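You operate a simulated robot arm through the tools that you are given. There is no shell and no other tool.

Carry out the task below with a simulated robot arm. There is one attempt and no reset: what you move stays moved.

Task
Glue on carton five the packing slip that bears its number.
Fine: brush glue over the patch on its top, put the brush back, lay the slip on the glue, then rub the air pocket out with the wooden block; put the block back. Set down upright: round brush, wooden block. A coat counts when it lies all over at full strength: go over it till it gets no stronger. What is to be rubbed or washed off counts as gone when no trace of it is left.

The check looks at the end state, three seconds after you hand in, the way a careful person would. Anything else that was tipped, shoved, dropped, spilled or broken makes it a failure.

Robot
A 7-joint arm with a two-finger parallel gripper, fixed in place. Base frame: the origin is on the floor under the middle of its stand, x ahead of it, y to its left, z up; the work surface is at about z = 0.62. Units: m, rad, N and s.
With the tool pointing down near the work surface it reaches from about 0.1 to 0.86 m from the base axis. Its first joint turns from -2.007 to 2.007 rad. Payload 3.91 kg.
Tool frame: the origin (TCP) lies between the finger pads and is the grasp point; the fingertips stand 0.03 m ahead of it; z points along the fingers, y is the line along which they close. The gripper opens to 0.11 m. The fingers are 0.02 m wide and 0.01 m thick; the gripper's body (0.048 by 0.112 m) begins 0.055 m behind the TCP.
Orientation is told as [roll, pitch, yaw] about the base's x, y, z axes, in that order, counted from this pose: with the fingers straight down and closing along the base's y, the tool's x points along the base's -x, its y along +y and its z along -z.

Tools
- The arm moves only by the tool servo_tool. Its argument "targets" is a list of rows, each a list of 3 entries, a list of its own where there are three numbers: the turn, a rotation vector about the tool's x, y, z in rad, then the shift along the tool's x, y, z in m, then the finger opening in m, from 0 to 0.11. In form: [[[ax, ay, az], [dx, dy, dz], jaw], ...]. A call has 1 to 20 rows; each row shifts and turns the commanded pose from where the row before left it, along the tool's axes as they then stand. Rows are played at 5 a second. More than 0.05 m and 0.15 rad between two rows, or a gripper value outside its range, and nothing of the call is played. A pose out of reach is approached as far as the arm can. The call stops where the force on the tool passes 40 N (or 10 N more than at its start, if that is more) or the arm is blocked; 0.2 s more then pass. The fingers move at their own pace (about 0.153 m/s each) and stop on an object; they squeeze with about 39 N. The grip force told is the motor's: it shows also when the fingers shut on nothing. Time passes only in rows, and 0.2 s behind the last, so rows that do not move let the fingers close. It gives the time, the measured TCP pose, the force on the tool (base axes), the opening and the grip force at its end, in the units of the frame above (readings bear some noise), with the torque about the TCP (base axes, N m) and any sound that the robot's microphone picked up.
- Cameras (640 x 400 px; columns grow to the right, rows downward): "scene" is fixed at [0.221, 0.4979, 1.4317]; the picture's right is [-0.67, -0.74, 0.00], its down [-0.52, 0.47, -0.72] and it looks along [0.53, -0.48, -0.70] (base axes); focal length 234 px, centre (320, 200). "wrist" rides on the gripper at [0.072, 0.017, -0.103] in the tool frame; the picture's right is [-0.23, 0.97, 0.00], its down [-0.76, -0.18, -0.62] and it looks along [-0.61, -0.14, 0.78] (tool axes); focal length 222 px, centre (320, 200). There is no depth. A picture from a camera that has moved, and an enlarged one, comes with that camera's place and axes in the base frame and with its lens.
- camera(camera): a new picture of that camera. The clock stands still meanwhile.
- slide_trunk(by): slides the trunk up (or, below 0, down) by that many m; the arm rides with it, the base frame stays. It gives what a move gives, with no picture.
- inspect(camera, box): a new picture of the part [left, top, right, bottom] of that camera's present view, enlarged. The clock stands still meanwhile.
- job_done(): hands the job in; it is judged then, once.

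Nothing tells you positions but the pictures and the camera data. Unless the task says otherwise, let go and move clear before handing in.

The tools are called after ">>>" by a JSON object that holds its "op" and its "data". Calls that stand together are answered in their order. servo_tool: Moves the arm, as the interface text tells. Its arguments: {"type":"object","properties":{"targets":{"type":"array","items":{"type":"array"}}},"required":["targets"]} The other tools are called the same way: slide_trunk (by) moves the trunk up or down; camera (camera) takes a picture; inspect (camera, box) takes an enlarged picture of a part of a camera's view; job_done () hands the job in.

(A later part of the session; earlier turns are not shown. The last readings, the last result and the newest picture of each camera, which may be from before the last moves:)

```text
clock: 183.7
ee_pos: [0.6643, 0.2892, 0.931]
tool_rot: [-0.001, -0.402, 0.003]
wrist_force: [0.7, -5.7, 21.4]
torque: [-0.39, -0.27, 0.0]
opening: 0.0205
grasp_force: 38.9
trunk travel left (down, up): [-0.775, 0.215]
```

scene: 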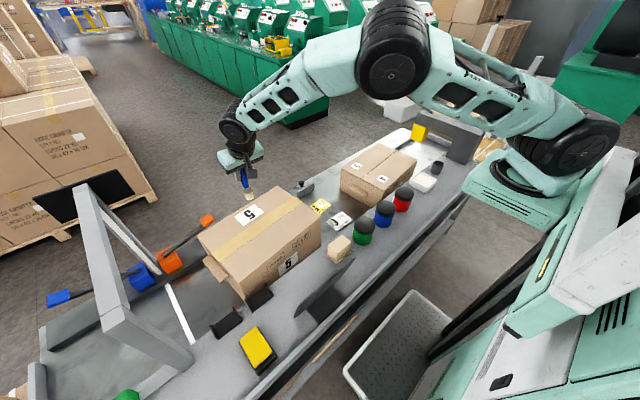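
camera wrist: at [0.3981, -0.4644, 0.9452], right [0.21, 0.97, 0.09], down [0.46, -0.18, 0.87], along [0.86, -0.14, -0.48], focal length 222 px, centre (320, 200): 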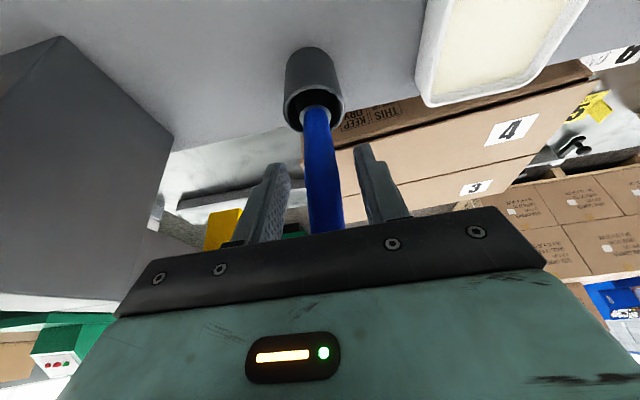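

>>> {"op": "servo_tool", "data": {"targets": [[[0, 0, 0], [-0.0138, 0.0012, 0.0058], 0.0], [[0, 0, 0], [-0.0012, -0.0156, 0.0005], 0.0], [[0, 0, 0], [-0.0012, -0.0156, 0.0005], 0.0], [[0, 0, 0], [-0.0012, -0.0156, 0.0005], 0.0], [[0, 0, 0], [-0.0012, -0.0156, 0.0005], 0.0], [[0, 0, 0], [-0.0012, -0.0156, 0.0005], 0.0], [[0, 0, 0], [-0.0012, -0.0156, 0.0005], 0.0], [[0, 0, 0], [-0.0012, -0.0156, 0.0005], 0.0], [[0, 0, 0], [0, 0, 0], 0.0]]}}

>>> {"op": "servo_tool", "data": {"targets": [[[0, 0, 0], [-0.0136, 0.0012, 0.0062], 0.0], [[0, 0, 0], [0.0012, 0.0156, -0.0005], 0.0], [[0, 0, 0], [0.0012, 0.0156, -0.0005], 0.0], [[0, 0, 0], [0.0012, 0.0156, -0.0005], 0.0], [[0, 0, 0], [0.0012, 0.0156, -0.0005], 0.0], [[0, 0, 0], [0.0012, 0.0156, -0.0005], 0.0], [[0, 0, 0], [0.0012, 0.0156, -0.0005], 0.0], [[0, 0, 0], [0.0012, 0.0156, -0.0005], 0.0], [[0, 0, 0], [0, 0, 0], 0.0]]}}

>>> {"op": "servo_tool", "data": {"targets": [[[0, 0, 0], [-0.0138, 0.0012, 0.0058], 0.0], [[0, 0, 0], [-0.0012, -0.0156, 0.0005], 0.0], [[0, 0, 0], [-0.0012, -0.0156, 0.0005], 0.0], [[0, 0, 0], [-0.0012, -0.0156, 0.0005], 0.0], [[0, 0, 0], [-0.0012, -0.0156, 0.0005], 0.0], [[0, 0, 0], [-0.0012, -0.0156, 0.0005], 0.0], [[0, 0, 0], [-0.0012, -0.0156, 0.0005], 0.0], [[0, 0, 0], [-0.0012, -0.0156, 0.0005], 0.0], [[0, 0, 0], [0, 0, 0], 0.0]]}}

>>> {"op": "inspect", "data": {"camera": "scene", "box": [250, 180, 330, 240]}}

```text
clock: 185.7
ee_pos: [0.688, 0.1804, 0.9305]
tool_rot: [-0.002, -0.397, 0.001]
wrist_force: [0.2, 0.1, 5.2]
torque: [0.05, -0.14, 0.05]
opening: 0.0203
grasp_force: 39.0
trunk travel left (down, up): [-0.775, 0.215]
```

```text
clock: 187.7
ee_pos: [0.6937, 0.2912, 0.9297]
tool_rot: [0.001, -0.399, 0.0]
wrist_force: [1.4, -4.8, 15.6]
torque: [-0.3, -0.26, -0.03]
opening: 0.0202
grasp_force: 38.6
trunk travel left (down, up): [-0.775, 0.215]
```

```text
clock: 189.7
ee_pos: [0.7169, 0.183, 0.9306]
tool_rot: [-0.002, -0.399, 0.001]
wrist_force: [1.1, 0.4, -0.3]
torque: [-0.02, 0.02, 0.03]
opening: 0.0207
grasp_force: 39.2
trunk travel left (down, up): [-0.775, 0.215]
```

```text
6.67 times, centred on (290, 210) of scene
camera zoom: at [0.221, 0.4979, 1.4317], right [-0.67, -0.74, 0.0], down [-0.52, 0.47, -0.72], along [0.53, -0.48, -0.7], focal length 1563 px, centre (520, 133)
```

zoom: 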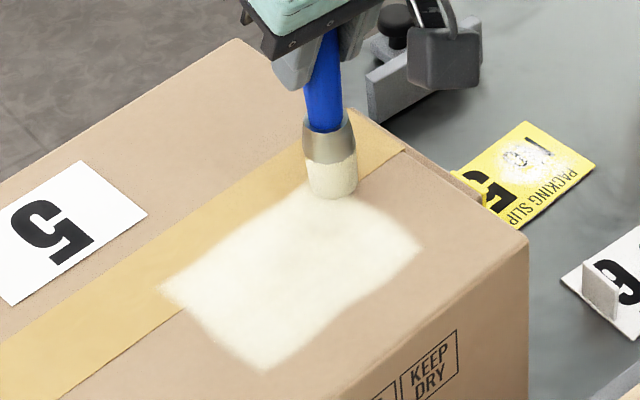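

Last line ended with little contact; I lower slightly and repeat the far edge lines.

>>> {"op": "servo_tool", "data": {"targets": [[[0, 0, 0], [0.0006, 0, 0.0014], 0.0], [[0, 0, 0], [0, 0, 0], 0.0]]}}

```text
clock: 190.2
ee_pos: [0.7182, 0.1839, 0.9306]
tool_rot: [-0.002, -0.4, 0.003]
wrist_force: [-0.5, -0.2, 2.4]
torque: [-0.04, 0.06, -0.02]
opening: 0.0203
grasp_force: 39.4
trunk travel left (down, up): [-0.775, 0.215]
```

>>> {"op": "servo_tool", "data": {"targets": [[[0, 0, 0], [0.0003, 0, 0.0007], 0.0], [[0, 0, 0], [0.0012, 0.0156, -0.0005], 0.0], [[0, 0, 0], [0.0012, 0.0156, -0.0005], 0.0], [[0, 0, 0], [0.0012, 0.0156, -0.0005], 0.0], [[0, 0, 0], [0.0012, 0.0156, -0.0005], 0.0], [[0, 0, 0], [0.0012, 0.0156, -0.0005], 0.0], [[0, 0, 0], [0.0012, 0.0156, -0.0005], 0.0], [[0, 0, 0], [0.0012, 0.0156, -0.0005], 0.0], [[0, 0, 0], [-0.0108, 0.001, 0.005], 0.0], [[0, 0, 0], [-0.0012, -0.0156, 0.0005], 0.0], [[0, 0, 0], [-0.0012, -0.0156, 0.0005], 0.0], [[0, 0, 0], [-0.0012, -0.0156, 0.0005], 0.0], [[0, 0, 0], [-0.0012, -0.0156, 0.0005], 0.0], [[0, 0, 0], [-0.0012, -0.0156, 0.0005], 0.0], [[0, 0, 0], [-0.0012, -0.0156, 0.0005], 0.0], [[0, 0, 0], [-0.0012, -0.0156, 0.0005], 0.0], [[0, 0, 0], [0, 0, 0], 0.0]]}}

>>> {"op": "inspect", "data": {"camera": "wrist", "box": [240, 0, 560, 160]}}

```text
clock: 193.8
ee_pos: [0.7295, 0.1851, 0.9264]
tool_rot: [-0.002, -0.398, 0.003]
wrist_force: [-0.2, -0.1, 5.7]
torque: [0.06, -0.1, 0.0]
opening: 0.0205
grasp_force: 39.1
trunk travel left (down, up): [-0.775, 0.215]
```

```text
2.00 times, centred on (400, 80) of wrist
camera zoom: at [0.6222, 0.2015, 0.9932], right [0.21, 0.97, 0.09], down [0.46, -0.18, 0.87], along [0.86, -0.14, -0.49], focal length 444 px, centre (160, 440)
```

zoom: 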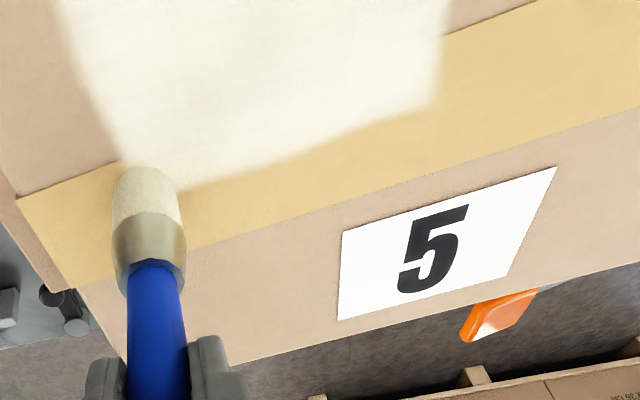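

The coat covers the whole patch evenly up to straight edges, and extra passes no longer change it. Returning the brush to its cup.

>>> {"op": "servo_tool", "data": {"targets": [[[0, 0, 0], [0.0038, -0.013, -0.0374], 0.0], [[0, 0, 0], [0.0038, -0.013, -0.0374], 0.0], [[0, 0, 0], [0.0038, -0.013, -0.0374], 0.0], [[0, 0, 0], [0.007, -0.0423, -0.0037], 0.0], [[0, 0, 0], [0.007, -0.0423, -0.0037], 0.0], [[0, 0, 0], [0.007, -0.0423, -0.0037], 0.0], [[0, 0, 0], [0.007, -0.0423, -0.0037], 0.0], [[0, 0, 0], [0.007, -0.0423, -0.0037], 0.0], [[0, 0, 0], [0.007, -0.0423, -0.0037], 0.0], [[0, 0, 0], [0.007, -0.0423, -0.0037], 0.0], [[0, 0, 0], [0.0154, -0.0416, -0.0004], 0.0], [[0, 0, 0], [0.0154, -0.0416, -0.0004], 0.0], [[0, 0, 0], [0.0154, -0.0416, -0.0004], 0.0], [[0, 0, 0], [0.0154, -0.0416, -0.0004], 0.0], [[0, 0, 0], [0.0154, -0.0416, -0.0004], 0.0], [[0, 0, 0], [0.0154, -0.0416, -0.0004], 0.0], [[0, 0, 0], [0.0154, -0.0416, -0.0004], 0.0], [[0, 0, 0], [0.0154, -0.0416, -0.0004], 0.0], [[0, 0, 0], [0, 0, 0], 0.0]]}}

>>> {"op": "inspect", "data": {"camera": "scene", "box": [250, 180, 330, 240]}}

>>> {"op": "inspect", "data": {"camera": "wrist", "box": [250, 0, 410, 120]}}

>>> {"op": "inspect", "data": {"camera": "scene", "box": [400, 110, 470, 180]}}

```text
clock: 197.8
ee_pos: [0.5048, -0.4842, 0.9884]
tool_rot: [-0.002, -0.4, 0.002]
wrist_force: [-0.4, 0.8, -1.3]
torque: [-0.02, -0.01, -0.02]
opening: 0.0205
grasp_force: 39.1
trunk travel left (down, up): [-0.775, 0.215]
```

```text
6.67 times, centred on (290, 210) of scene
camera zoom: at [0.221, 0.4979, 1.4317], right [-0.67, -0.74, 0.0], down [-0.52, 0.47, -0.72], along [0.53, -0.48, -0.7], focal length 1563 px, centre (520, 133)
```

zoom: 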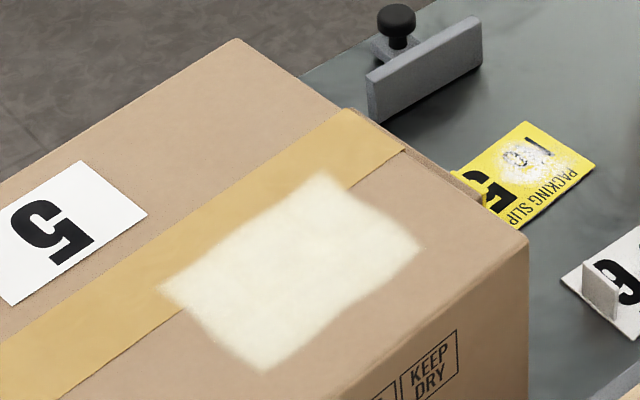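

```text
3.33 times, centred on (330, 60) of wrist
camera zoom: at [0.3981, -0.4668, 1.0552], right [0.21, 0.97, 0.09], down [0.46, -0.18, 0.87], along [0.86, -0.14, -0.48], focal length 740 px, centre (287, 667)
```

zoom: 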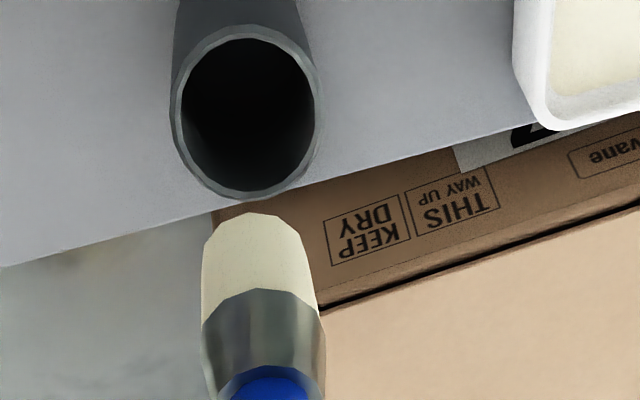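

```text
5.71 times, centred on (435, 145) of scene
camera zoom: at [0.221, 0.4979, 1.4317], right [-0.67, -0.74, 0.0], down [-0.52, 0.47, -0.72], along [0.53, -0.48, -0.7], focal length 1340 px, centre (-337, 514)
```

zoom: 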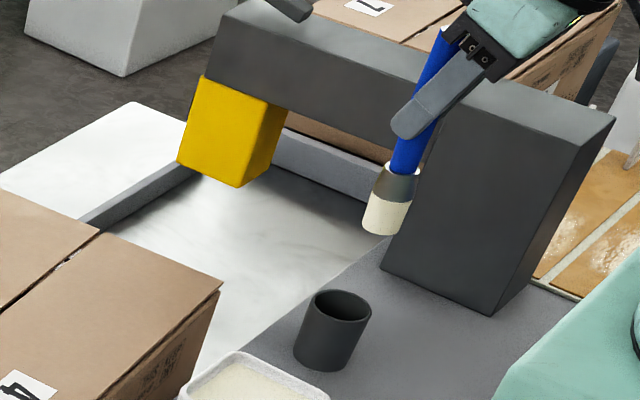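

Brush tip is at about (0.504, −0.483, 0.890). I shift it 4 mm in x and 2 mm in y to centre over the cup and start lowering.

>>> {"op": "servo_tool", "data": {"targets": [[[0, 0, 0], [-0.0037, 0.0023, 0.0016], 0.0], [[0, 0, 0], [0.0078, 0, 0.0184], 0.0], [[0, 0, 0], [0.0078, 0, 0.0184], 0.0], [[0, 0, 0], [0, 0, 0], 0.0]]}}

>>> {"op": "inspect", "data": {"camera": "wrist", "box": [250, 0, 410, 120]}}

>>> {"op": "inspect", "data": {"camera": "scene", "box": [400, 120, 470, 190]}}

```text
clock: 198.8
ee_pos: [0.5103, -0.4816, 0.9471]
tool_rot: [-0.003, -0.399, 0.003]
wrist_force: [-0.2, -0.4, -0.6]
torque: [0.02, 0.04, 0.0]
opening: 0.0204
grasp_force: 39.0
trunk travel left (down, up): [-0.775, 0.215]
```

```text
3.33 times, centred on (330, 60) of wrist
camera zoom: at [0.4026, -0.464, 1.0141], right [0.21, 0.97, 0.09], down [0.46, -0.18, 0.87], along [0.86, -0.14, -0.48], focal length 740 px, centre (287, 667)
```

zoom: 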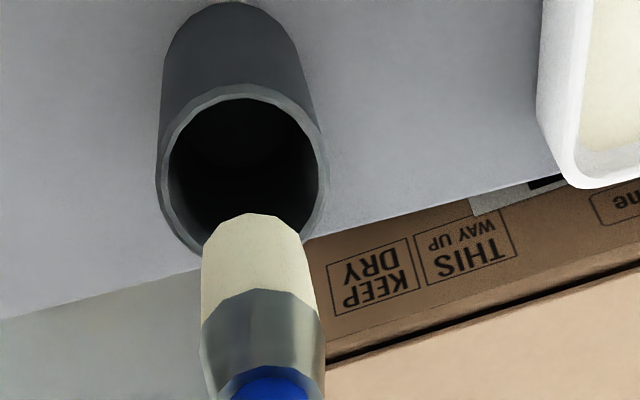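

```text
5.71 times, centred on (435, 155) of scene
camera zoom: at [0.221, 0.4979, 1.4317], right [-0.67, -0.74, 0.0], down [-0.52, 0.47, -0.72], along [0.53, -0.48, -0.7], focal length 1340 px, centre (-337, 457)
```

zoom: 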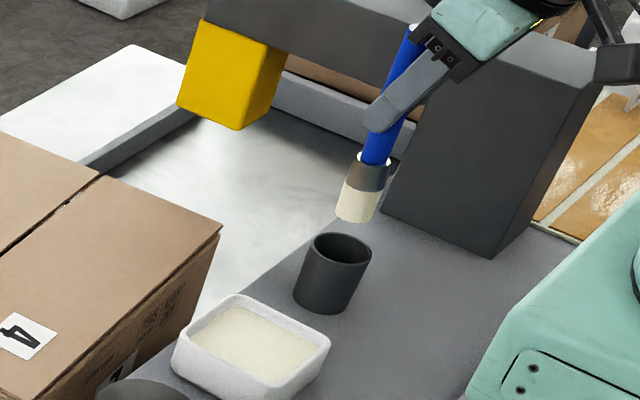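

Tip is centred over the cup. Lowering.

>>> {"op": "servo_tool", "data": {"targets": [[[0, 0, 0], [0.0043, 0, 0.0101], 0.0], [[0, 0, 0], [0.0039, 0, 0.0092], 0.0], [[0, 0, 0], [0.0039, 0, 0.0092], 0.0], [[0, 0, 0], [0.0039, 0, 0.0092], 0.0], [[0, 0, 0], [0.0039, 0, 0.0092], 0.0], [[0, 0, 0], [0, 0, 0], 0.0]]}}

>>> {"op": "inspect", "data": {"camera": "wrist", "box": [250, 0, 410, 120]}}

```text
clock: 200.2
ee_pos: [0.5099, -0.4805, 0.8953]
tool_rot: [-0.001, -0.4, 0.003]
wrist_force: [0.3, 0.1, -0.5]
torque: [0.01, -0.02, 0.01]
opening: 0.0205
grasp_force: 38.7
trunk travel left (down, up): [-0.775, 0.215]
```

```text
3.33 times, centred on (330, 60) of wrist
camera zoom: at [0.403, -0.4636, 0.9624], right [0.21, 0.97, 0.09], down [0.46, -0.18, 0.87], along [0.86, -0.14, -0.48], focal length 740 px, centre (287, 667)
```

zoom: 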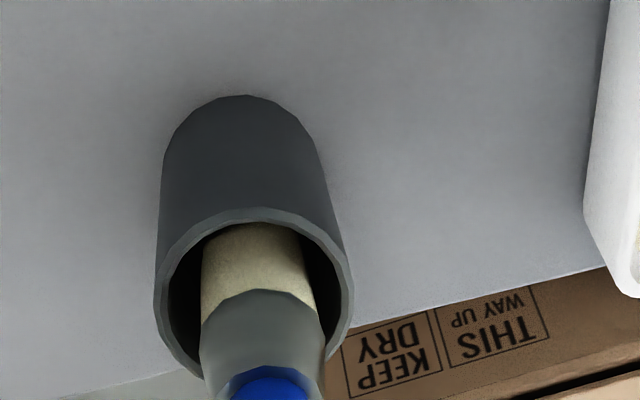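

>>> {"op": "servo_tool", "data": {"targets": [[[0, 0, 0], [0.0039, 0, 0.0092], 0.0], [[0, 0, 0], [0.0035, 0, 0.0083], 0.0], [[0, 0, 0], [0, 0, 0], 0.0]]}}

>>> {"op": "servo_tool", "data": {"targets": [[[0, 0, 0], [0, 0, 0], 0.045], [[0, 0, 0], [0, 0, 0], 0.045], [[0, 0, 0], [0, 0, 0], 0.045]]}}

>>> {"op": "inspect", "data": {"camera": "scene", "box": [400, 120, 470, 190]}}

>>> {"op": "camera", "data": {"camera": "wrist"}}

```text
clock: 201.1
ee_pos: [0.5105, -0.4797, 0.8766]
tool_rot: [0.001, -0.399, 0.001]
wrist_force: [-1.8, 0.8, -1.3]
torque: [0.04, 0.11, 0.01]
opening: 0.0207
grasp_force: 39.1
trunk travel left (down, up): [-0.775, 0.215]
```

```text
clock: 201.8
ee_pos: [0.5097, -0.4817, 0.8768]
tool_rot: [-0.001, -0.401, 0.003]
wrist_force: [0.1, 0.5, 0.8]
torque: [0.02, 0.01, -0.01]
opening: 0.045
grasp_force: 0.0
trunk travel left (down, up): [-0.775, 0.215]
```

```text
5.71 times, centred on (435, 155) of scene
camera zoom: at [0.221, 0.4979, 1.4317], right [-0.67, -0.74, 0.0], down [-0.52, 0.47, -0.72], along [0.53, -0.48, -0.7], focal length 1340 px, centre (-337, 457)
```

zoom: 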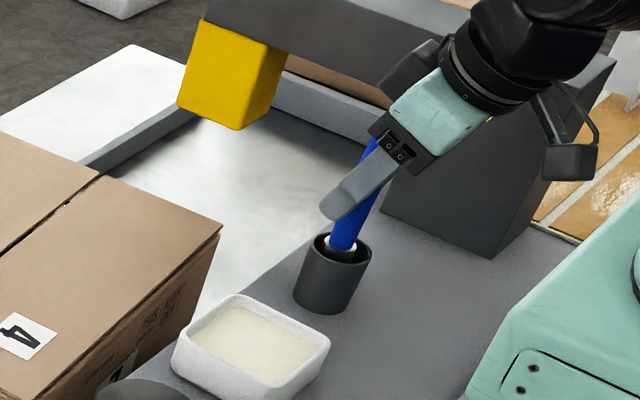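

```text
taken
camera wrist: at [0.4034, -0.4644, 0.9432], right [0.21, 0.97, 0.09], down [0.46, -0.18, 0.87], along [0.86, -0.14, -0.48], focal length 222 px, centre (320, 200)
```

wrist: 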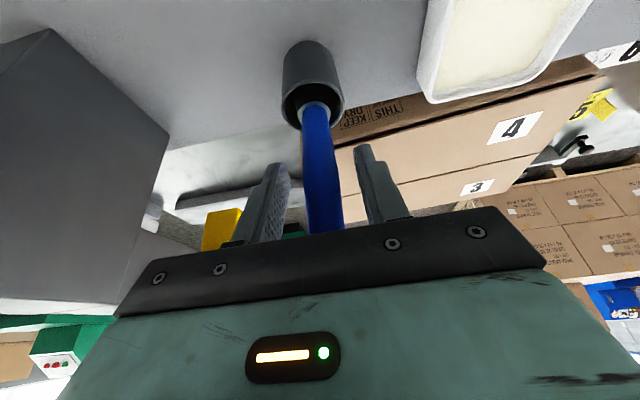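

The brush stands in its cup. Rising clear straight up.

>>> {"op": "servo_tool", "data": {"targets": [[[0, 0, 0], [-0.0078, 0, -0.0184], 0.045], [[0, 0, 0], [-0.0117, 0, -0.0276], 0.045], [[0, 0, 0], [-0.0117, 0, -0.0276], 0.045], [[0, 0, 0], [-0.0117, 0, -0.0276], 0.045], [[0, 0, 0], [-0.0117, 0, -0.0276], 0.045], [[0, 0, 0], [0, 0, 0], 0.045]]}}

>>> {"op": "inspect", "data": {"camera": "scene", "box": [400, 120, 470, 190]}}

>>> {"op": "inspect", "data": {"camera": "scene", "box": [300, 185, 380, 265]}}

```text
clock: 203.2
ee_pos: [0.5084, -0.4807, 1.0174]
tool_rot: [-0.001, -0.398, 0.0]
wrist_force: [0.2, 0.1, 1.0]
torque: [-0.01, -0.01, -0.01]
opening: 0.0448
grasp_force: 0.1
trunk travel left (down, up): [-0.775, 0.215]
```

```text
5.71 times, centred on (435, 155) of scene
camera zoom: at [0.221, 0.4979, 1.4317], right [-0.67, -0.74, 0.0], down [-0.52, 0.47, -0.72], along [0.53, -0.48, -0.7], focal length 1340 px, centre (-337, 457)
```

zoom: 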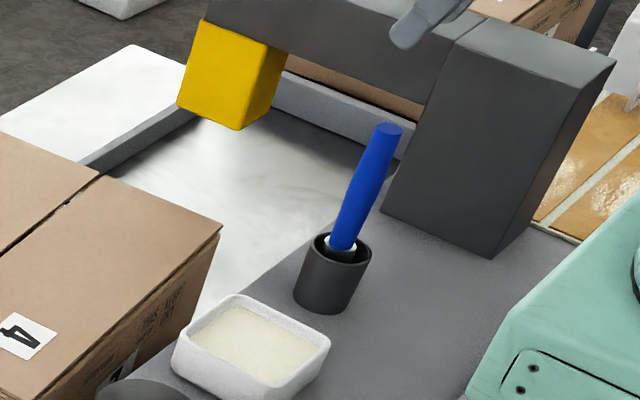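

```text
5.00 times, centred on (340, 225) of scene
camera zoom: at [0.221, 0.4979, 1.4317], right [-0.67, -0.74, 0.0], down [-0.52, 0.47, -0.72], along [0.53, -0.48, -0.7], focal length 1172 px, centre (220, 75)
```

zoom: 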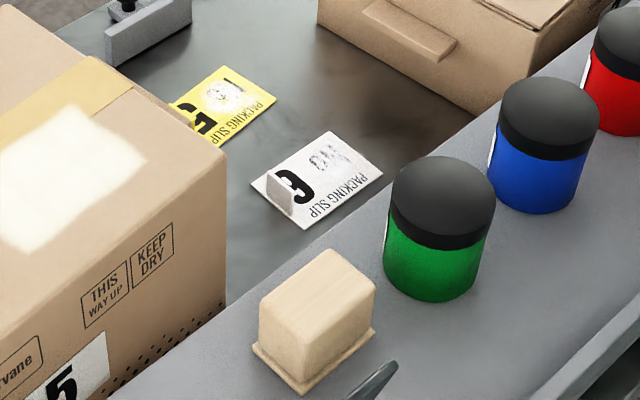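

The brush is back upright in the cup. Next the slip: I return the tool to straight-down and move to look closely at slip 5 and its tab.

>>> {"op": "servo_tool", "data": {"targets": [[[0, 0.1333, 0], [0, 0, 0], 0.06], [[0, 0.1333, 0], [0, 0, 0], 0.06], [[0, 0.1334, 0], [0, 0, 0], 0.06], [[0, 0, 0], [-0.017, 0.0385, -0.0022], 0.06], [[0, 0, 0], [-0.017, 0.0385, -0.0022], 0.06], [[0, 0, 0], [-0.017, 0.0385, -0.0022], 0.06], [[0, 0, 0], [-0.017, 0.0385, -0.0022], 0.06], [[0, 0, 0], [-0.017, 0.0385, -0.0022], 0.06], [[0, 0, 0], [-0.017, 0.0385, -0.0022], 0.06], [[0, 0, 0], [0, 0.0386, 0.0157], 0.06], [[0, 0, 0], [0, 0.0386, 0.0157], 0.06], [[0, 0, 0], [0, 0.0386, 0.0157], 0.06], [[0, 0, 0], [0, 0.0386, 0.0157], 0.06], [[0, 0, 0], [0, 0.0386, 0.0157], 0.06], [[0, 0, 0], [0, 0.0386, 0.0157], 0.06], [[0, 0, 0], [0, 0.0386, 0.0157], 0.06], [[0, 0, 0], [0, 0, 0], 0.06]]}}

>>> {"op": "camera", "data": {"camera": "wrist"}}

>>> {"op": "inspect", "data": {"camera": "wrist", "box": [220, 60, 460, 220]}}

```text
clock: 206.8
ee_pos: [0.6133, 0.0219, 0.9192]
tool_rot: [-0.002, 0.001, 0.003]
wrist_force: [-0.4, -0.4, -0.2]
torque: [0.0, 0.01, -0.01]
opening: 0.0598
grasp_force: 0.1
trunk travel left (down, up): [-0.775, 0.215]
```

```text
taken
camera wrist: at [0.5398, 0.039, 1.0217], right [0.23, 0.97, 0.0], down [0.76, -0.18, 0.62], along [0.61, -0.14, -0.78], focal length 222 px, centre (320, 200)
```

wrist: 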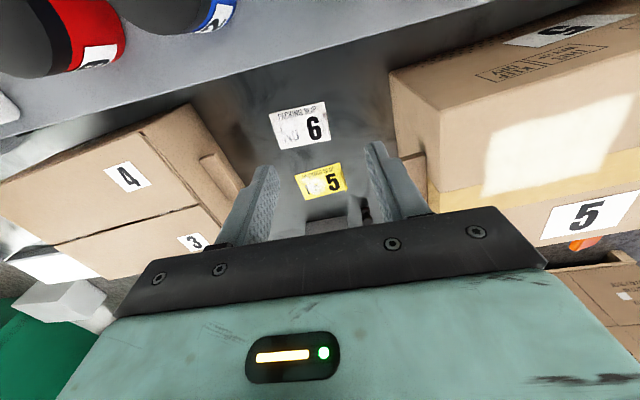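

```text
2.50 times, centred on (340, 140) of wrist
camera zoom: at [0.5398, 0.039, 1.0217], right [0.23, 0.97, 0.0], down [0.76, -0.18, 0.62], along [0.61, -0.14, -0.78], focal length 555 px, centre (270, 350)
```

zoom: 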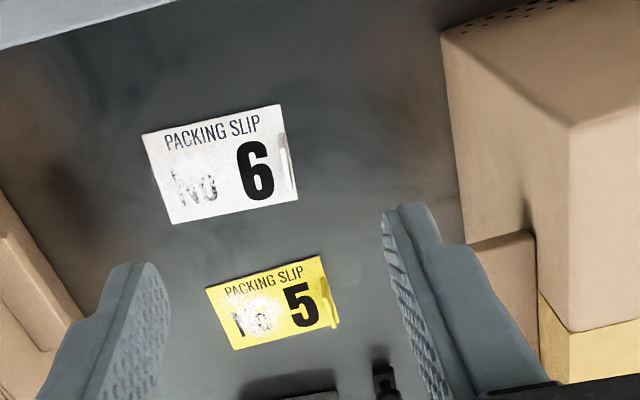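

Slip 5: ≈ 0.100 × 0.072 m, centred near (0.807, −0.021), turned ≈ 4.4°. I'll zoom on its tab.

>>> {"op": "inspect", "data": {"camera": "wrist", "box": [290, 150, 370, 210]}}

>>> {"op": "inspect", "data": {"camera": "scene", "box": [300, 190, 360, 235]}}

>>> {"op": "inspect", "data": {"camera": "wrist", "box": [260, 90, 350, 155]}}

```text
6.67 times, centred on (330, 180) of wrist
camera zoom: at [0.5398, 0.039, 1.0217], right [0.23, 0.97, 0.0], down [0.76, -0.18, 0.62], along [0.61, -0.14, -0.78], focal length 1481 px, centre (253, 333)
```

zoom: 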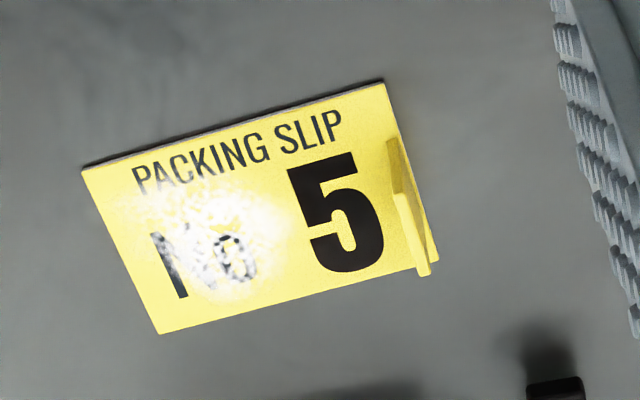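

```text
8.89 times, centred on (330, 212) of scene
camera zoom: at [0.221, 0.4979, 1.4317], right [-0.67, -0.74, 0.0], down [-0.52, 0.47, -0.72], along [0.53, -0.48, -0.7], focal length 2084 px, centre (231, 89)
```

zoom: 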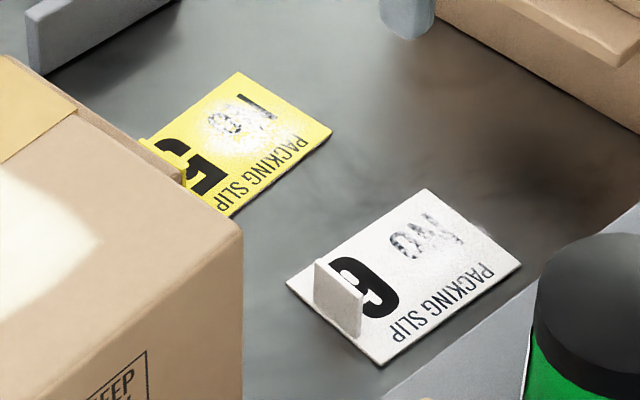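

```text
6.15 times, centred on (305, 122) of wrist
camera zoom: at [0.5398, 0.039, 1.0217], right [0.23, 0.97, 0.0], down [0.76, -0.18, 0.62], along [0.61, -0.14, -0.78], focal length 1367 px, centre (412, 677)
```

zoom: 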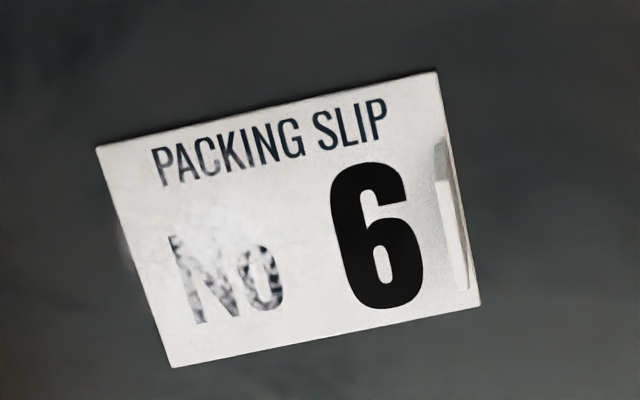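

The tab is ≈ 0.034 long, 0.032 high, centred near (0.803, 0.026). I'll turn the gripper by 0.077 rad to match, and move above it.

>>> {"op": "servo_tool", "data": {"targets": [[[0, 0, -0.0774], [0, 0, 0], 0.04], [[0, 0, 0], [-0.0379, -0.0021, 0.02], 0.04], [[0, 0, 0], [-0.0379, -0.0021, 0.02], 0.04], [[0, 0, 0], [-0.0379, -0.0021, 0.02], 0.04], [[0, 0, 0], [-0.0379, -0.0021, 0.02], 0.04], [[0, 0, 0], [-0.0379, -0.0021, 0.02], 0.04], [[0, 0, 0], [0, 0, 0], 0.04]]}}

>>> {"op": "camera", "data": {"camera": "wrist"}}

>>> {"op": "inspect", "data": {"camera": "scene", "box": [270, 150, 370, 240]}}

```text
clock: 208.4
ee_pos: [0.8022, 0.0259, 0.819]
tool_rot: [-0.002, 0.003, 0.079]
wrist_force: [0.2, 0.5, 0.5]
torque: [0.02, -0.01, -0.02]
opening: 0.0401
grasp_force: 0.1
trunk travel left (down, up): [-0.775, 0.215]
```

```text
taken
camera wrist: at [0.7283, 0.0363, 0.9222], right [0.15, 0.99, 0.0], down [0.77, -0.12, 0.62], along [0.61, -0.09, -0.78], focal length 222 px, centre (320, 200)
```

wrist: 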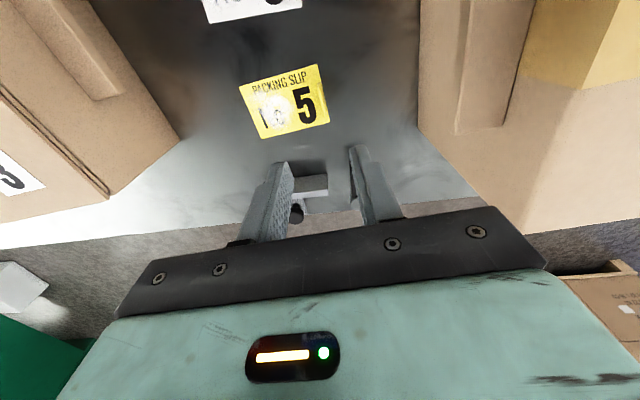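

```text
4.44 times, centred on (320, 195) of scene
camera zoom: at [0.221, 0.4979, 1.4317], right [-0.67, -0.74, 0.0], down [-0.52, 0.47, -0.72], along [0.53, -0.48, -0.7], focal length 1042 px, centre (320, 222)
```

zoom: 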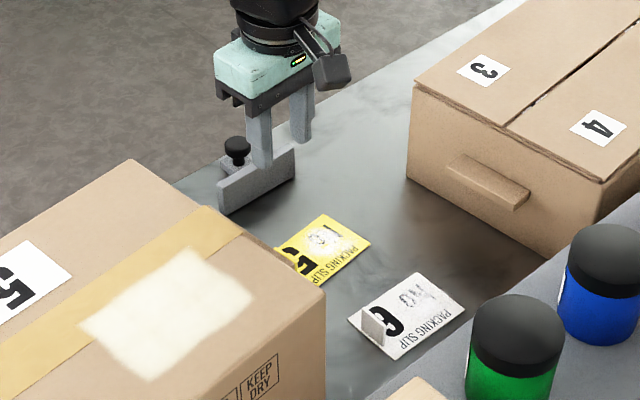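

>>> {"op": "inspect", "data": {"camera": "wrist", "box": [220, 50, 350, 150]}}

```text
4.00 times, centred on (285, 100) of wrist
camera zoom: at [0.7283, 0.0363, 0.9222], right [0.15, 0.99, 0.0], down [0.77, -0.12, 0.62], along [0.61, -0.09, -0.78], focal length 888 px, centre (460, 600)
```

zoom: 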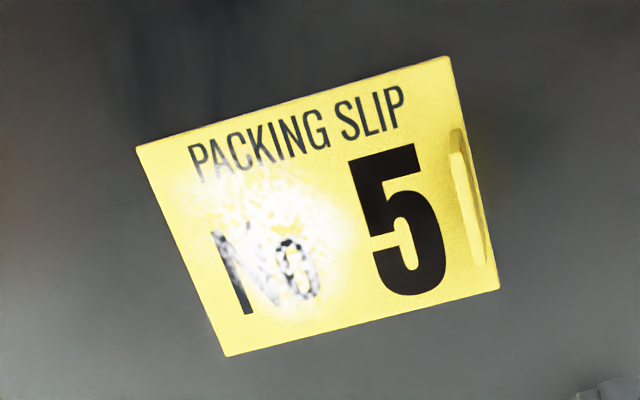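

Slip centre refined to (0.805, −0.019), yaw 0.0875, tab at (0.801, 0.0275). Descending over the tab.

>>> {"op": "servo_tool", "data": {"targets": [[[0, 0, -0.0085], [0.0013, 0.0017, 0.03], 0.04], [[0, 0, 0], [0, 0, 0.04], 0.04], [[0, 0, 0], [0, 0, 0.04], 0.04], [[0, 0, 0], [0, 0, 0], 0.04]]}}

>>> {"op": "camera", "data": {"camera": "wrist"}}

>>> {"op": "inspect", "data": {"camera": "scene", "box": [280, 170, 360, 230]}}

```text
clock: 209.4
ee_pos: [0.7999, 0.0258, 0.7095]
tool_rot: [-0.002, 0.003, 0.087]
wrist_force: [0.4, 0.3, 0.3]
torque: [-0.01, 0.0, 0.0]
opening: 0.0401
grasp_force: 0.0
trunk travel left (down, up): [-0.775, 0.215]
```

```text
taken
camera wrist: at [0.7264, 0.0364, 0.8115], right [0.14, 0.99, 0.0], down [0.77, -0.11, 0.62], along [0.62, -0.09, -0.78], focal length 222 px, centre (320, 200)
```

wrist: 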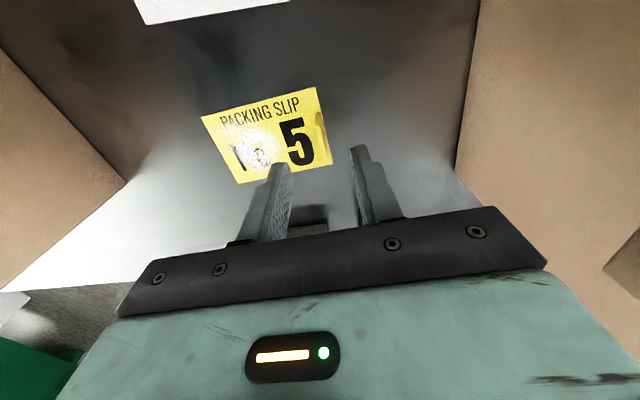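

```text
6.67 times, centred on (320, 200) of scene
camera zoom: at [0.221, 0.4979, 1.4317], right [-0.67, -0.74, 0.0], down [-0.52, 0.47, -0.72], along [0.53, -0.48, -0.7], focal length 1563 px, centre (320, 200)
```

zoom: 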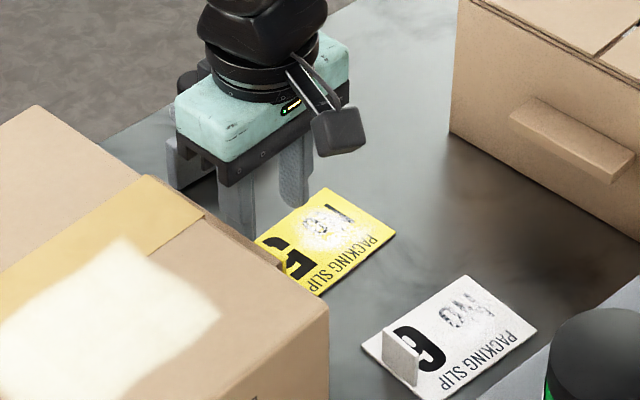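

Aligned within 2 mm. Shifting 1.5 mm and lowering around the tab.

>>> {"op": "servo_tool", "data": {"targets": [[[0, 0, 0], [0, 0.0015, 0.025], 0.04], [[0, 0, 0], [0, 0, 0.022], 0.04], [[0, 0, 0], [0, 0, 0.004], 0.04], [[0, 0, 0], [0, 0, 0], 0.04]]}}

>>> {"op": "camera", "data": {"camera": "wrist"}}

>>> {"op": "inspect", "data": {"camera": "wrist", "box": [230, 90, 400, 210]}}

```text
clock: 210.4
ee_pos: [0.7983, 0.0287, 0.6594]
tool_rot: [-0.002, 0.0, 0.088]
wrist_force: [-0.6, -0.9, -0.3]
torque: [-0.01, -0.02, 0.0]
opening: 0.0401
grasp_force: 0.1
trunk travel left (down, up): [-0.775, 0.215]
```

```text
taken
camera wrist: at [0.7256, 0.0389, 0.7612], right [0.14, 0.99, 0.0], down [0.77, -0.11, 0.62], along [0.62, -0.09, -0.78], focal length 222 px, centre (320, 200)
```

wrist: 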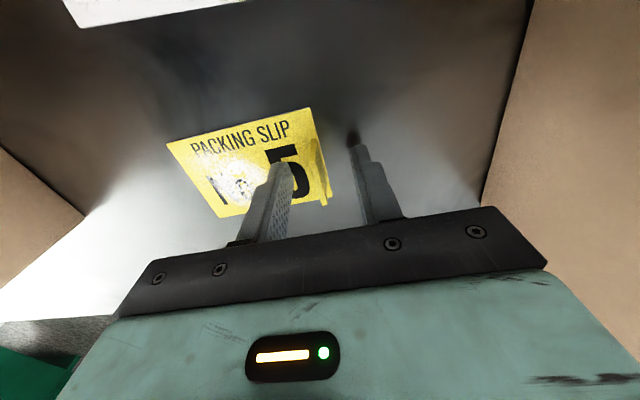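

```text
3.33 times, centred on (315, 150) of wrist
camera zoom: at [0.7256, 0.0389, 0.7612], right [0.14, 0.99, 0.0], down [0.77, -0.11, 0.62], along [0.62, -0.09, -0.78], focal length 740 px, centre (337, 367)
```

zoom: 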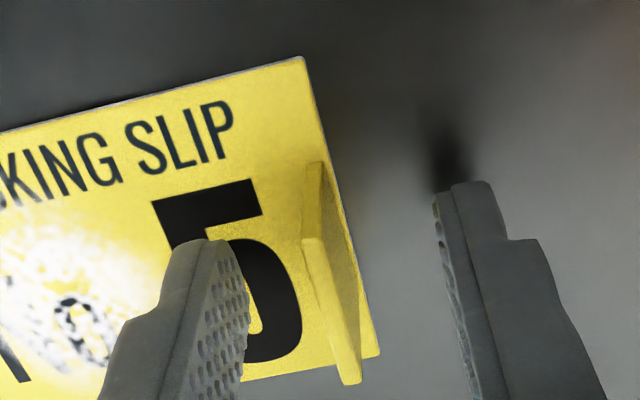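

The tab is between the fingers and centred lengthwise. Closing on it.

>>> {"op": "servo_tool", "data": {"targets": [[[0, 0, 0], [0, 0, 0], 0.0], [[0, 0, 0], [0, 0, 0], 0.0], [[0, 0, 0], [0, 0, 0], 0.0], [[0, 0, 0], [0, 0, 0], 0.0]]}}

>>> {"op": "inspect", "data": {"camera": "wrist", "box": [150, 60, 410, 220]}}

```text
clock: 211.4
ee_pos: [0.7985, 0.0282, 0.6577]
tool_rot: [-0.002, 0.002, 0.086]
wrist_force: [-0.2, -0.3, -0.3]
torque: [0.02, 0.03, 0.01]
opening: 0.0025
grasp_force: 39.2
trunk travel left (down, up): [-0.775, 0.215]
```

```text
2.46 times, centred on (280, 140) of wrist
camera zoom: at [0.7256, 0.0388, 0.7612], right [0.14, 0.99, 0.0], down [0.78, -0.11, 0.62], along [0.62, -0.09, -0.78], focal length 547 px, centre (418, 348)
```

zoom: 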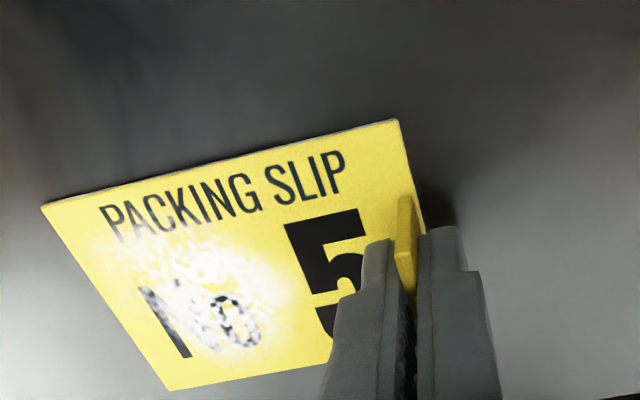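

Tab gripped (opening 2.5 mm). Lifting the slip straight up, then checking it.

>>> {"op": "servo_tool", "data": {"targets": [[[0, 0, 0], [0, 0, -0.02], 0.0], [[0, 0, 0], [0, 0, -0.04], 0.0], [[0, 0, 0], [0, 0, -0.04], 0.0], [[0, 0, 0], [0, 0, -0.045], 0.0], [[0, 0, 0], [0, 0, -0.045], 0.0], [[0, 0, 0], [0, 0, -0.045], 0.0], [[0, 0, 0], [0, 0, -0.045], 0.0], [[0, 0, 0], [0, 0, 0], 0.0]]}}

>>> {"op": "camera", "data": {"camera": "wrist"}}

>>> {"op": "inspect", "data": {"camera": "scene", "box": [260, 140, 360, 230]}}

```text
clock: 213.2
ee_pos: [0.7976, 0.0247, 0.9377]
tool_rot: [-0.003, 0.001, 0.086]
wrist_force: [0.1, 0.0, -0.8]
torque: [-0.01, 0.02, 0.0]
opening: 0.0024
grasp_force: 38.9
trunk travel left (down, up): [-0.775, 0.215]
```

```text
taken
camera wrist: at [0.7252, 0.0357, 1.0405], right [0.14, 0.99, 0.0], down [0.78, -0.11, 0.62], along [0.62, -0.09, -0.78], focal length 222 px, centre (320, 200)
```

wrist: 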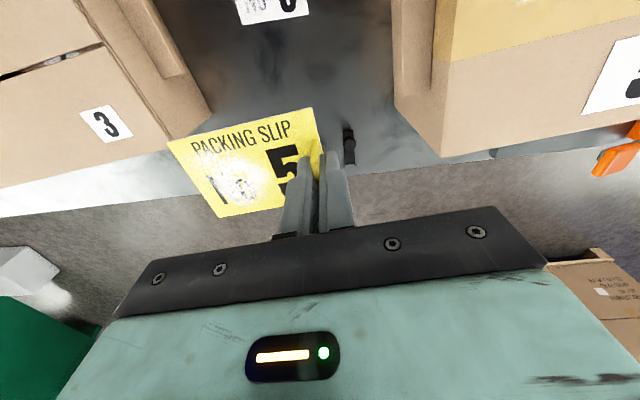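

```text
4.44 times, centred on (310, 185) of scene
camera zoom: at [0.221, 0.4979, 1.4317], right [-0.67, -0.74, 0.0], down [-0.52, 0.47, -0.72], along [0.53, -0.48, -0.7], focal length 1042 px, centre (364, 267)
```

zoom: 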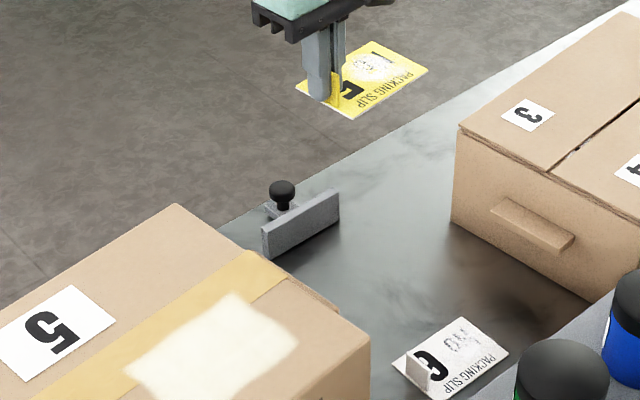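

The slip hangs level in the grip. I'll measure its pose relative to the gripper precisely.

>>> {"op": "inspect", "data": {"camera": "wrist", "box": [150, 90, 350, 230]}}

>>> {"op": "inspect", "data": {"camera": "scene", "box": [285, 140, 335, 180]}}

```text
2.86 times, centred on (250, 160) of wrist
camera zoom: at [0.7252, 0.0357, 1.0405], right [0.14, 0.99, 0.0], down [0.78, -0.11, 0.62], along [0.62, -0.09, -0.78], focal length 635 px, centre (520, 314)
```

zoom: 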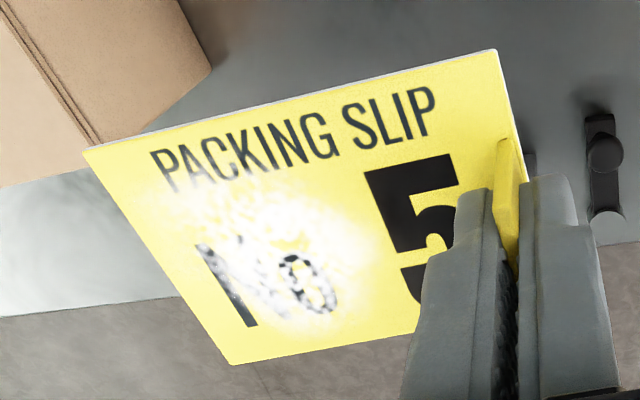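

```text
10.00 times, centred on (310, 160) of scene
camera zoom: at [0.221, 0.4979, 1.4317], right [-0.67, -0.74, 0.0], down [-0.52, 0.47, -0.72], along [0.53, -0.48, -0.7], focal length 2345 px, centre (420, 600)
```

zoom: 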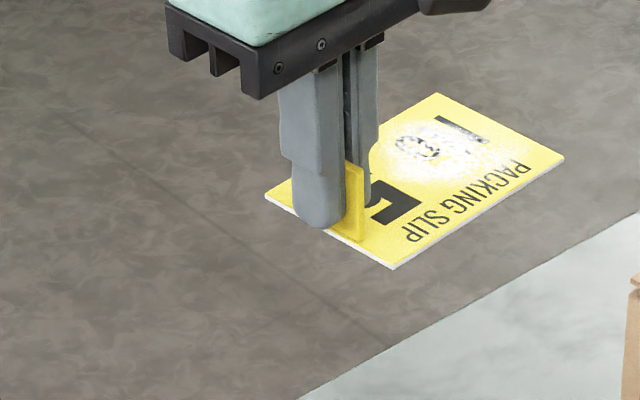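

Slip centre sits at tool (0, −0.047), aligned with the gripper. Moving it above the glue patch: TCP target (0.6833, 0.2785).

>>> {"op": "servo_tool", "data": {"targets": [[[0, 0, 0], [0.0131, 0.0375, 0], 0.0], [[0, 0, 0], [0.0131, 0.0375, 0], 0.0], [[0, 0, 0], [0.0131, 0.0375, 0], 0.0], [[0, 0, 0], [0.0131, 0.0375, 0], 0.0], [[0, 0, 0], [0.0131, 0.0375, 0], 0.0], [[0, 0, 0], [0.0131, 0.0375, 0], 0.0], [[0, 0, 0], [0.0131, 0.0375, 0], 0.0], [[0, 0, 0], [0, 0, 0.03], 0.0], [[0, 0, 0], [0, 0, 0], 0.0]]}}

>>> {"op": "camera", "data": {"camera": "wrist"}}

>>> {"op": "inspect", "data": {"camera": "scene", "box": [240, 170, 340, 250]}}

```text
clock: 215.2
ee_pos: [0.6831, 0.2792, 0.9075]
tool_rot: [-0.001, 0.002, 0.088]
wrist_force: [-1.1, 1.4, -0.8]
torque: [0.03, -0.01, -0.02]
opening: 0.0029
grasp_force: 38.6
trunk travel left (down, up): [-0.775, 0.215]
```

```text
taken
camera wrist: at [0.61, 0.2902, 1.0106], right [0.14, 0.99, 0.0], down [0.78, -0.11, 0.62], along [0.62, -0.09, -0.78], focal length 222 px, centre (320, 200)
```

wrist: 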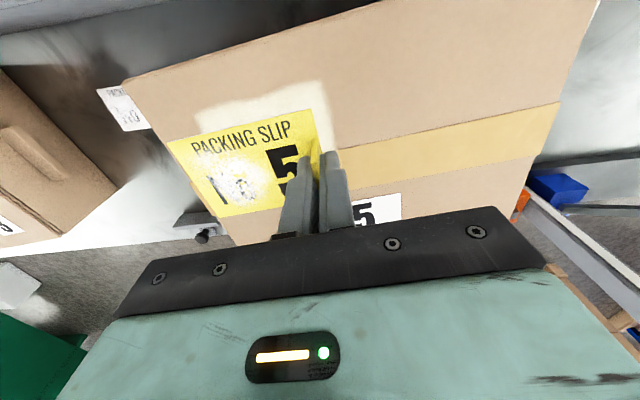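

```text
5.00 times, centred on (290, 210) of scene
camera zoom: at [0.221, 0.4979, 1.4317], right [-0.67, -0.74, 0.0], down [-0.52, 0.47, -0.72], along [0.53, -0.48, -0.7], focal length 1172 px, centre (470, 150)
```

zoom: 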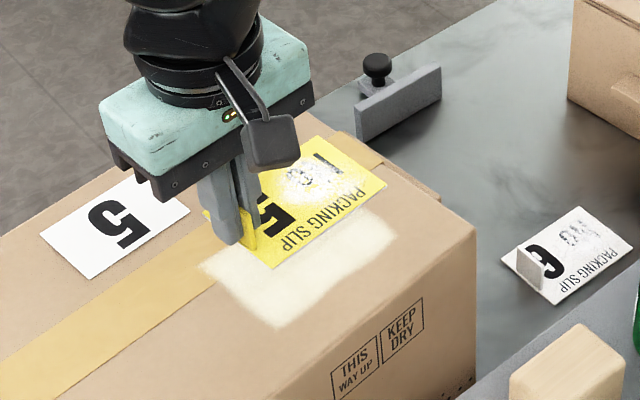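

>>> {"op": "inspect", "data": {"camera": "wrist", "box": [150, 60, 370, 220]}}

```text
2.50 times, centred on (260, 140) of wrist
camera zoom: at [0.61, 0.2902, 1.0106], right [0.14, 0.99, 0.0], down [0.78, -0.11, 0.62], along [0.62, -0.09, -0.78], focal length 555 px, centre (470, 350)
```

zoom: 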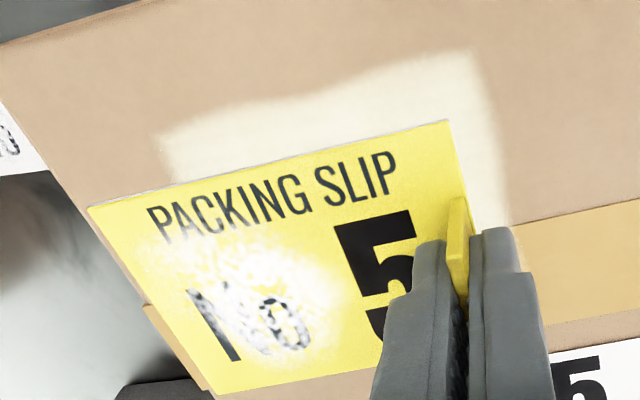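

Relative to the patch, the slip should go 4.5 mm toward +y and 2 mm outward. Adjusting and descending to just above the glue.

>>> {"op": "servo_tool", "data": {"targets": [[[0, 0, 0], [-0.002, 0.0045, 0.0], 0.0], [[0, 0, 0], [0, 0, 0.02], 0.0], [[0, 0, 0], [0, 0, 0.015], 0.0], [[0, 0, 0], [0, 0, 0], 0.0]]}}

>>> {"op": "inspect", "data": {"camera": "wrist", "box": [150, 60, 370, 220]}}

>>> {"op": "inspect", "data": {"camera": "scene", "box": [250, 180, 330, 240]}}

```text
clock: 216.2
ee_pos: [0.6865, 0.2841, 0.8723]
tool_rot: [0.001, 0.0, 0.087]
wrist_force: [-0.8, -0.4, 0.3]
torque: [0.04, 0.01, 0.0]
opening: 0.0027
grasp_force: 38.7
trunk travel left (down, up): [-0.775, 0.215]
```

```text
2.50 times, centred on (260, 140) of wrist
camera zoom: at [0.6124, 0.2953, 0.9753], right [0.14, 0.99, 0.0], down [0.77, -0.11, 0.62], along [0.62, -0.09, -0.78], focal length 555 px, centre (470, 350)
```

zoom: 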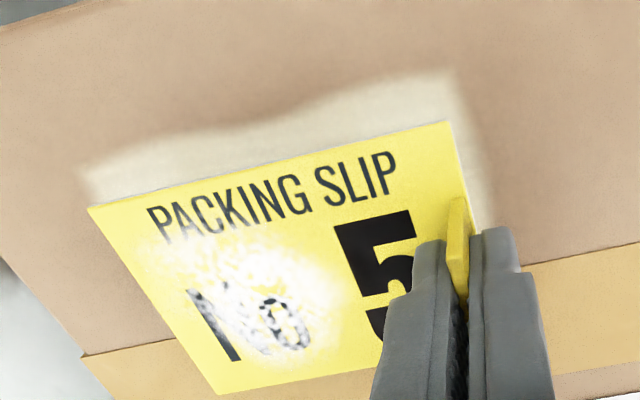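

```text
6.67 times, centred on (290, 210) of scene
camera zoom: at [0.221, 0.4979, 1.4317], right [-0.67, -0.74, 0.0], down [-0.52, 0.47, -0.72], along [0.53, -0.48, -0.7], focal length 1563 px, centre (520, 133)
```

zoom: 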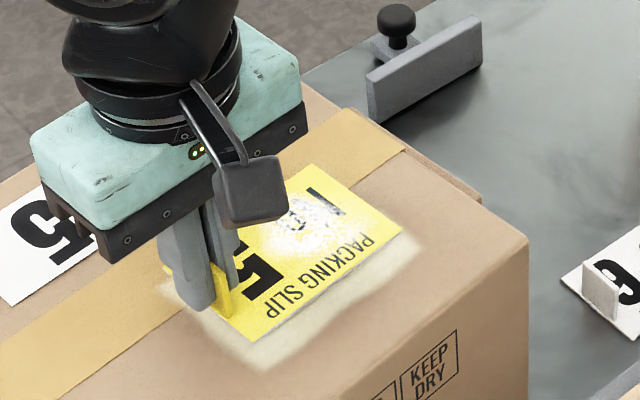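

The slip is centred on the patch in y; I'll shift 1.5 mm toward the robot and lower it in small steps until it touches.

>>> {"op": "servo_tool", "data": {"targets": [[[0, 0, 0], [0.0015, 0.0, 0.004], 0.0], [[0, 0, 0], [0, 0, 0.002], 0.0], [[0, 0, 0], [0, 0, 0], 0.0]]}}

>>> {"op": "servo_tool", "data": {"targets": [[[0, 0, 0], [0, 0.0, 0.002], 0.0], [[0, 0, 0], [0, 0, 0], 0.0]]}}

```text
clock: 217.1
ee_pos: [0.6854, 0.2853, 0.8662]
tool_rot: [-0.001, 0.002, 0.088]
wrist_force: [0.2, -0.4, -0.9]
torque: [-0.01, 0.03, 0.01]
opening: 0.0027
grasp_force: 39.0
trunk travel left (down, up): [-0.775, 0.215]
```

```text
clock: 217.7
ee_pos: [0.6858, 0.2862, 0.8657]
tool_rot: [-0.002, 0.001, 0.086]
wrist_force: [-0.2, 0.2, -0.1]
torque: [-0.02, -0.01, -0.02]
opening: 0.0023
grasp_force: 39.0
trunk travel left (down, up): [-0.775, 0.215]
```

>>> {"op": "servo_tool", "data": {"targets": [[[0, 0, 0], [0, 0.0, 0.0015], 0.0], [[0, 0, 0], [0, 0, 0], 0.0]]}}

>>> {"op": "inspect", "data": {"camera": "wrist", "box": [150, 60, 370, 220]}}

>>> {"op": "inspect", "data": {"camera": "scene", "box": [250, 180, 330, 240]}}

```text
clock: 218.2
ee_pos: [0.6868, 0.2845, 0.8629]
tool_rot: [-0.003, 0.002, 0.088]
wrist_force: [0.4, 0.3, 0.1]
torque: [0.03, -0.03, -0.03]
opening: 0.0025
grasp_force: 38.9
trunk travel left (down, up): [-0.775, 0.215]
```

```text
2.50 times, centred on (260, 140) of wrist
camera zoom: at [0.6123, 0.2959, 0.9659], right [0.14, 0.99, 0.0], down [0.77, -0.11, 0.62], along [0.62, -0.09, -0.78], focal length 555 px, centre (470, 350)
```

zoom: 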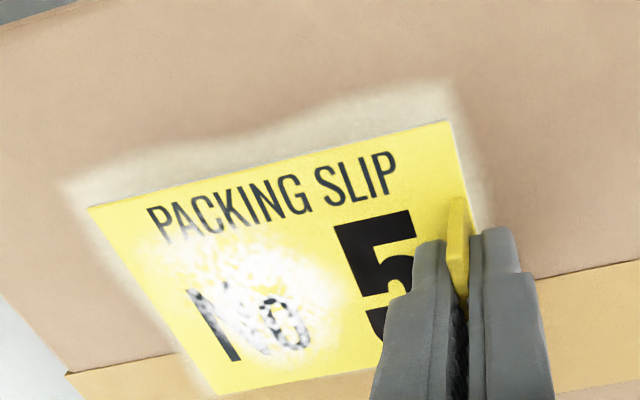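

```text
6.67 times, centred on (290, 210) of scene
camera zoom: at [0.221, 0.4979, 1.4317], right [-0.67, -0.74, 0.0], down [-0.52, 0.47, -0.72], along [0.53, -0.48, -0.7], focal length 1563 px, centre (520, 133)
```

zoom: 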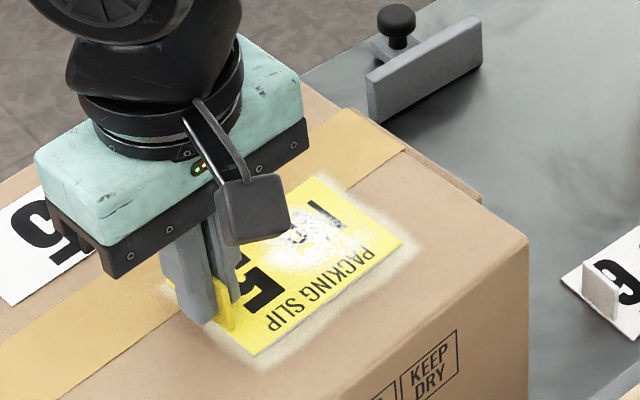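

Near margin is ~3 mm larger than the far one; shifting 2 mm toward the robot and continuing down.

>>> {"op": "servo_tool", "data": {"targets": [[[0, 0, 0], [0.002, 0.0, 0.001], 0.0], [[0, 0, 0], [0, 0, 0], 0.0]]}}

>>> {"op": "servo_tool", "data": {"targets": [[[0, 0, 0], [0, 0.0, 0.001], 0.0], [[0, 0, 0], [0, 0, 0], 0.0]]}}

```text
clock: 218.8
ee_pos: [0.6836, 0.2871, 0.8623]
tool_rot: [-0.003, 0.001, 0.087]
wrist_force: [0.1, 0.1, 0.6]
torque: [-0.02, -0.01, -0.02]
opening: 0.0026
grasp_force: 38.9
trunk travel left (down, up): [-0.775, 0.215]
```

```text
clock: 219.4
ee_pos: [0.6834, 0.2853, 0.8615]
tool_rot: [-0.001, 0.002, 0.088]
wrist_force: [-0.4, -0.7, -0.6]
torque: [-0.03, -0.01, -0.02]
opening: 0.0023
grasp_force: 38.5
trunk travel left (down, up): [-0.775, 0.215]
```

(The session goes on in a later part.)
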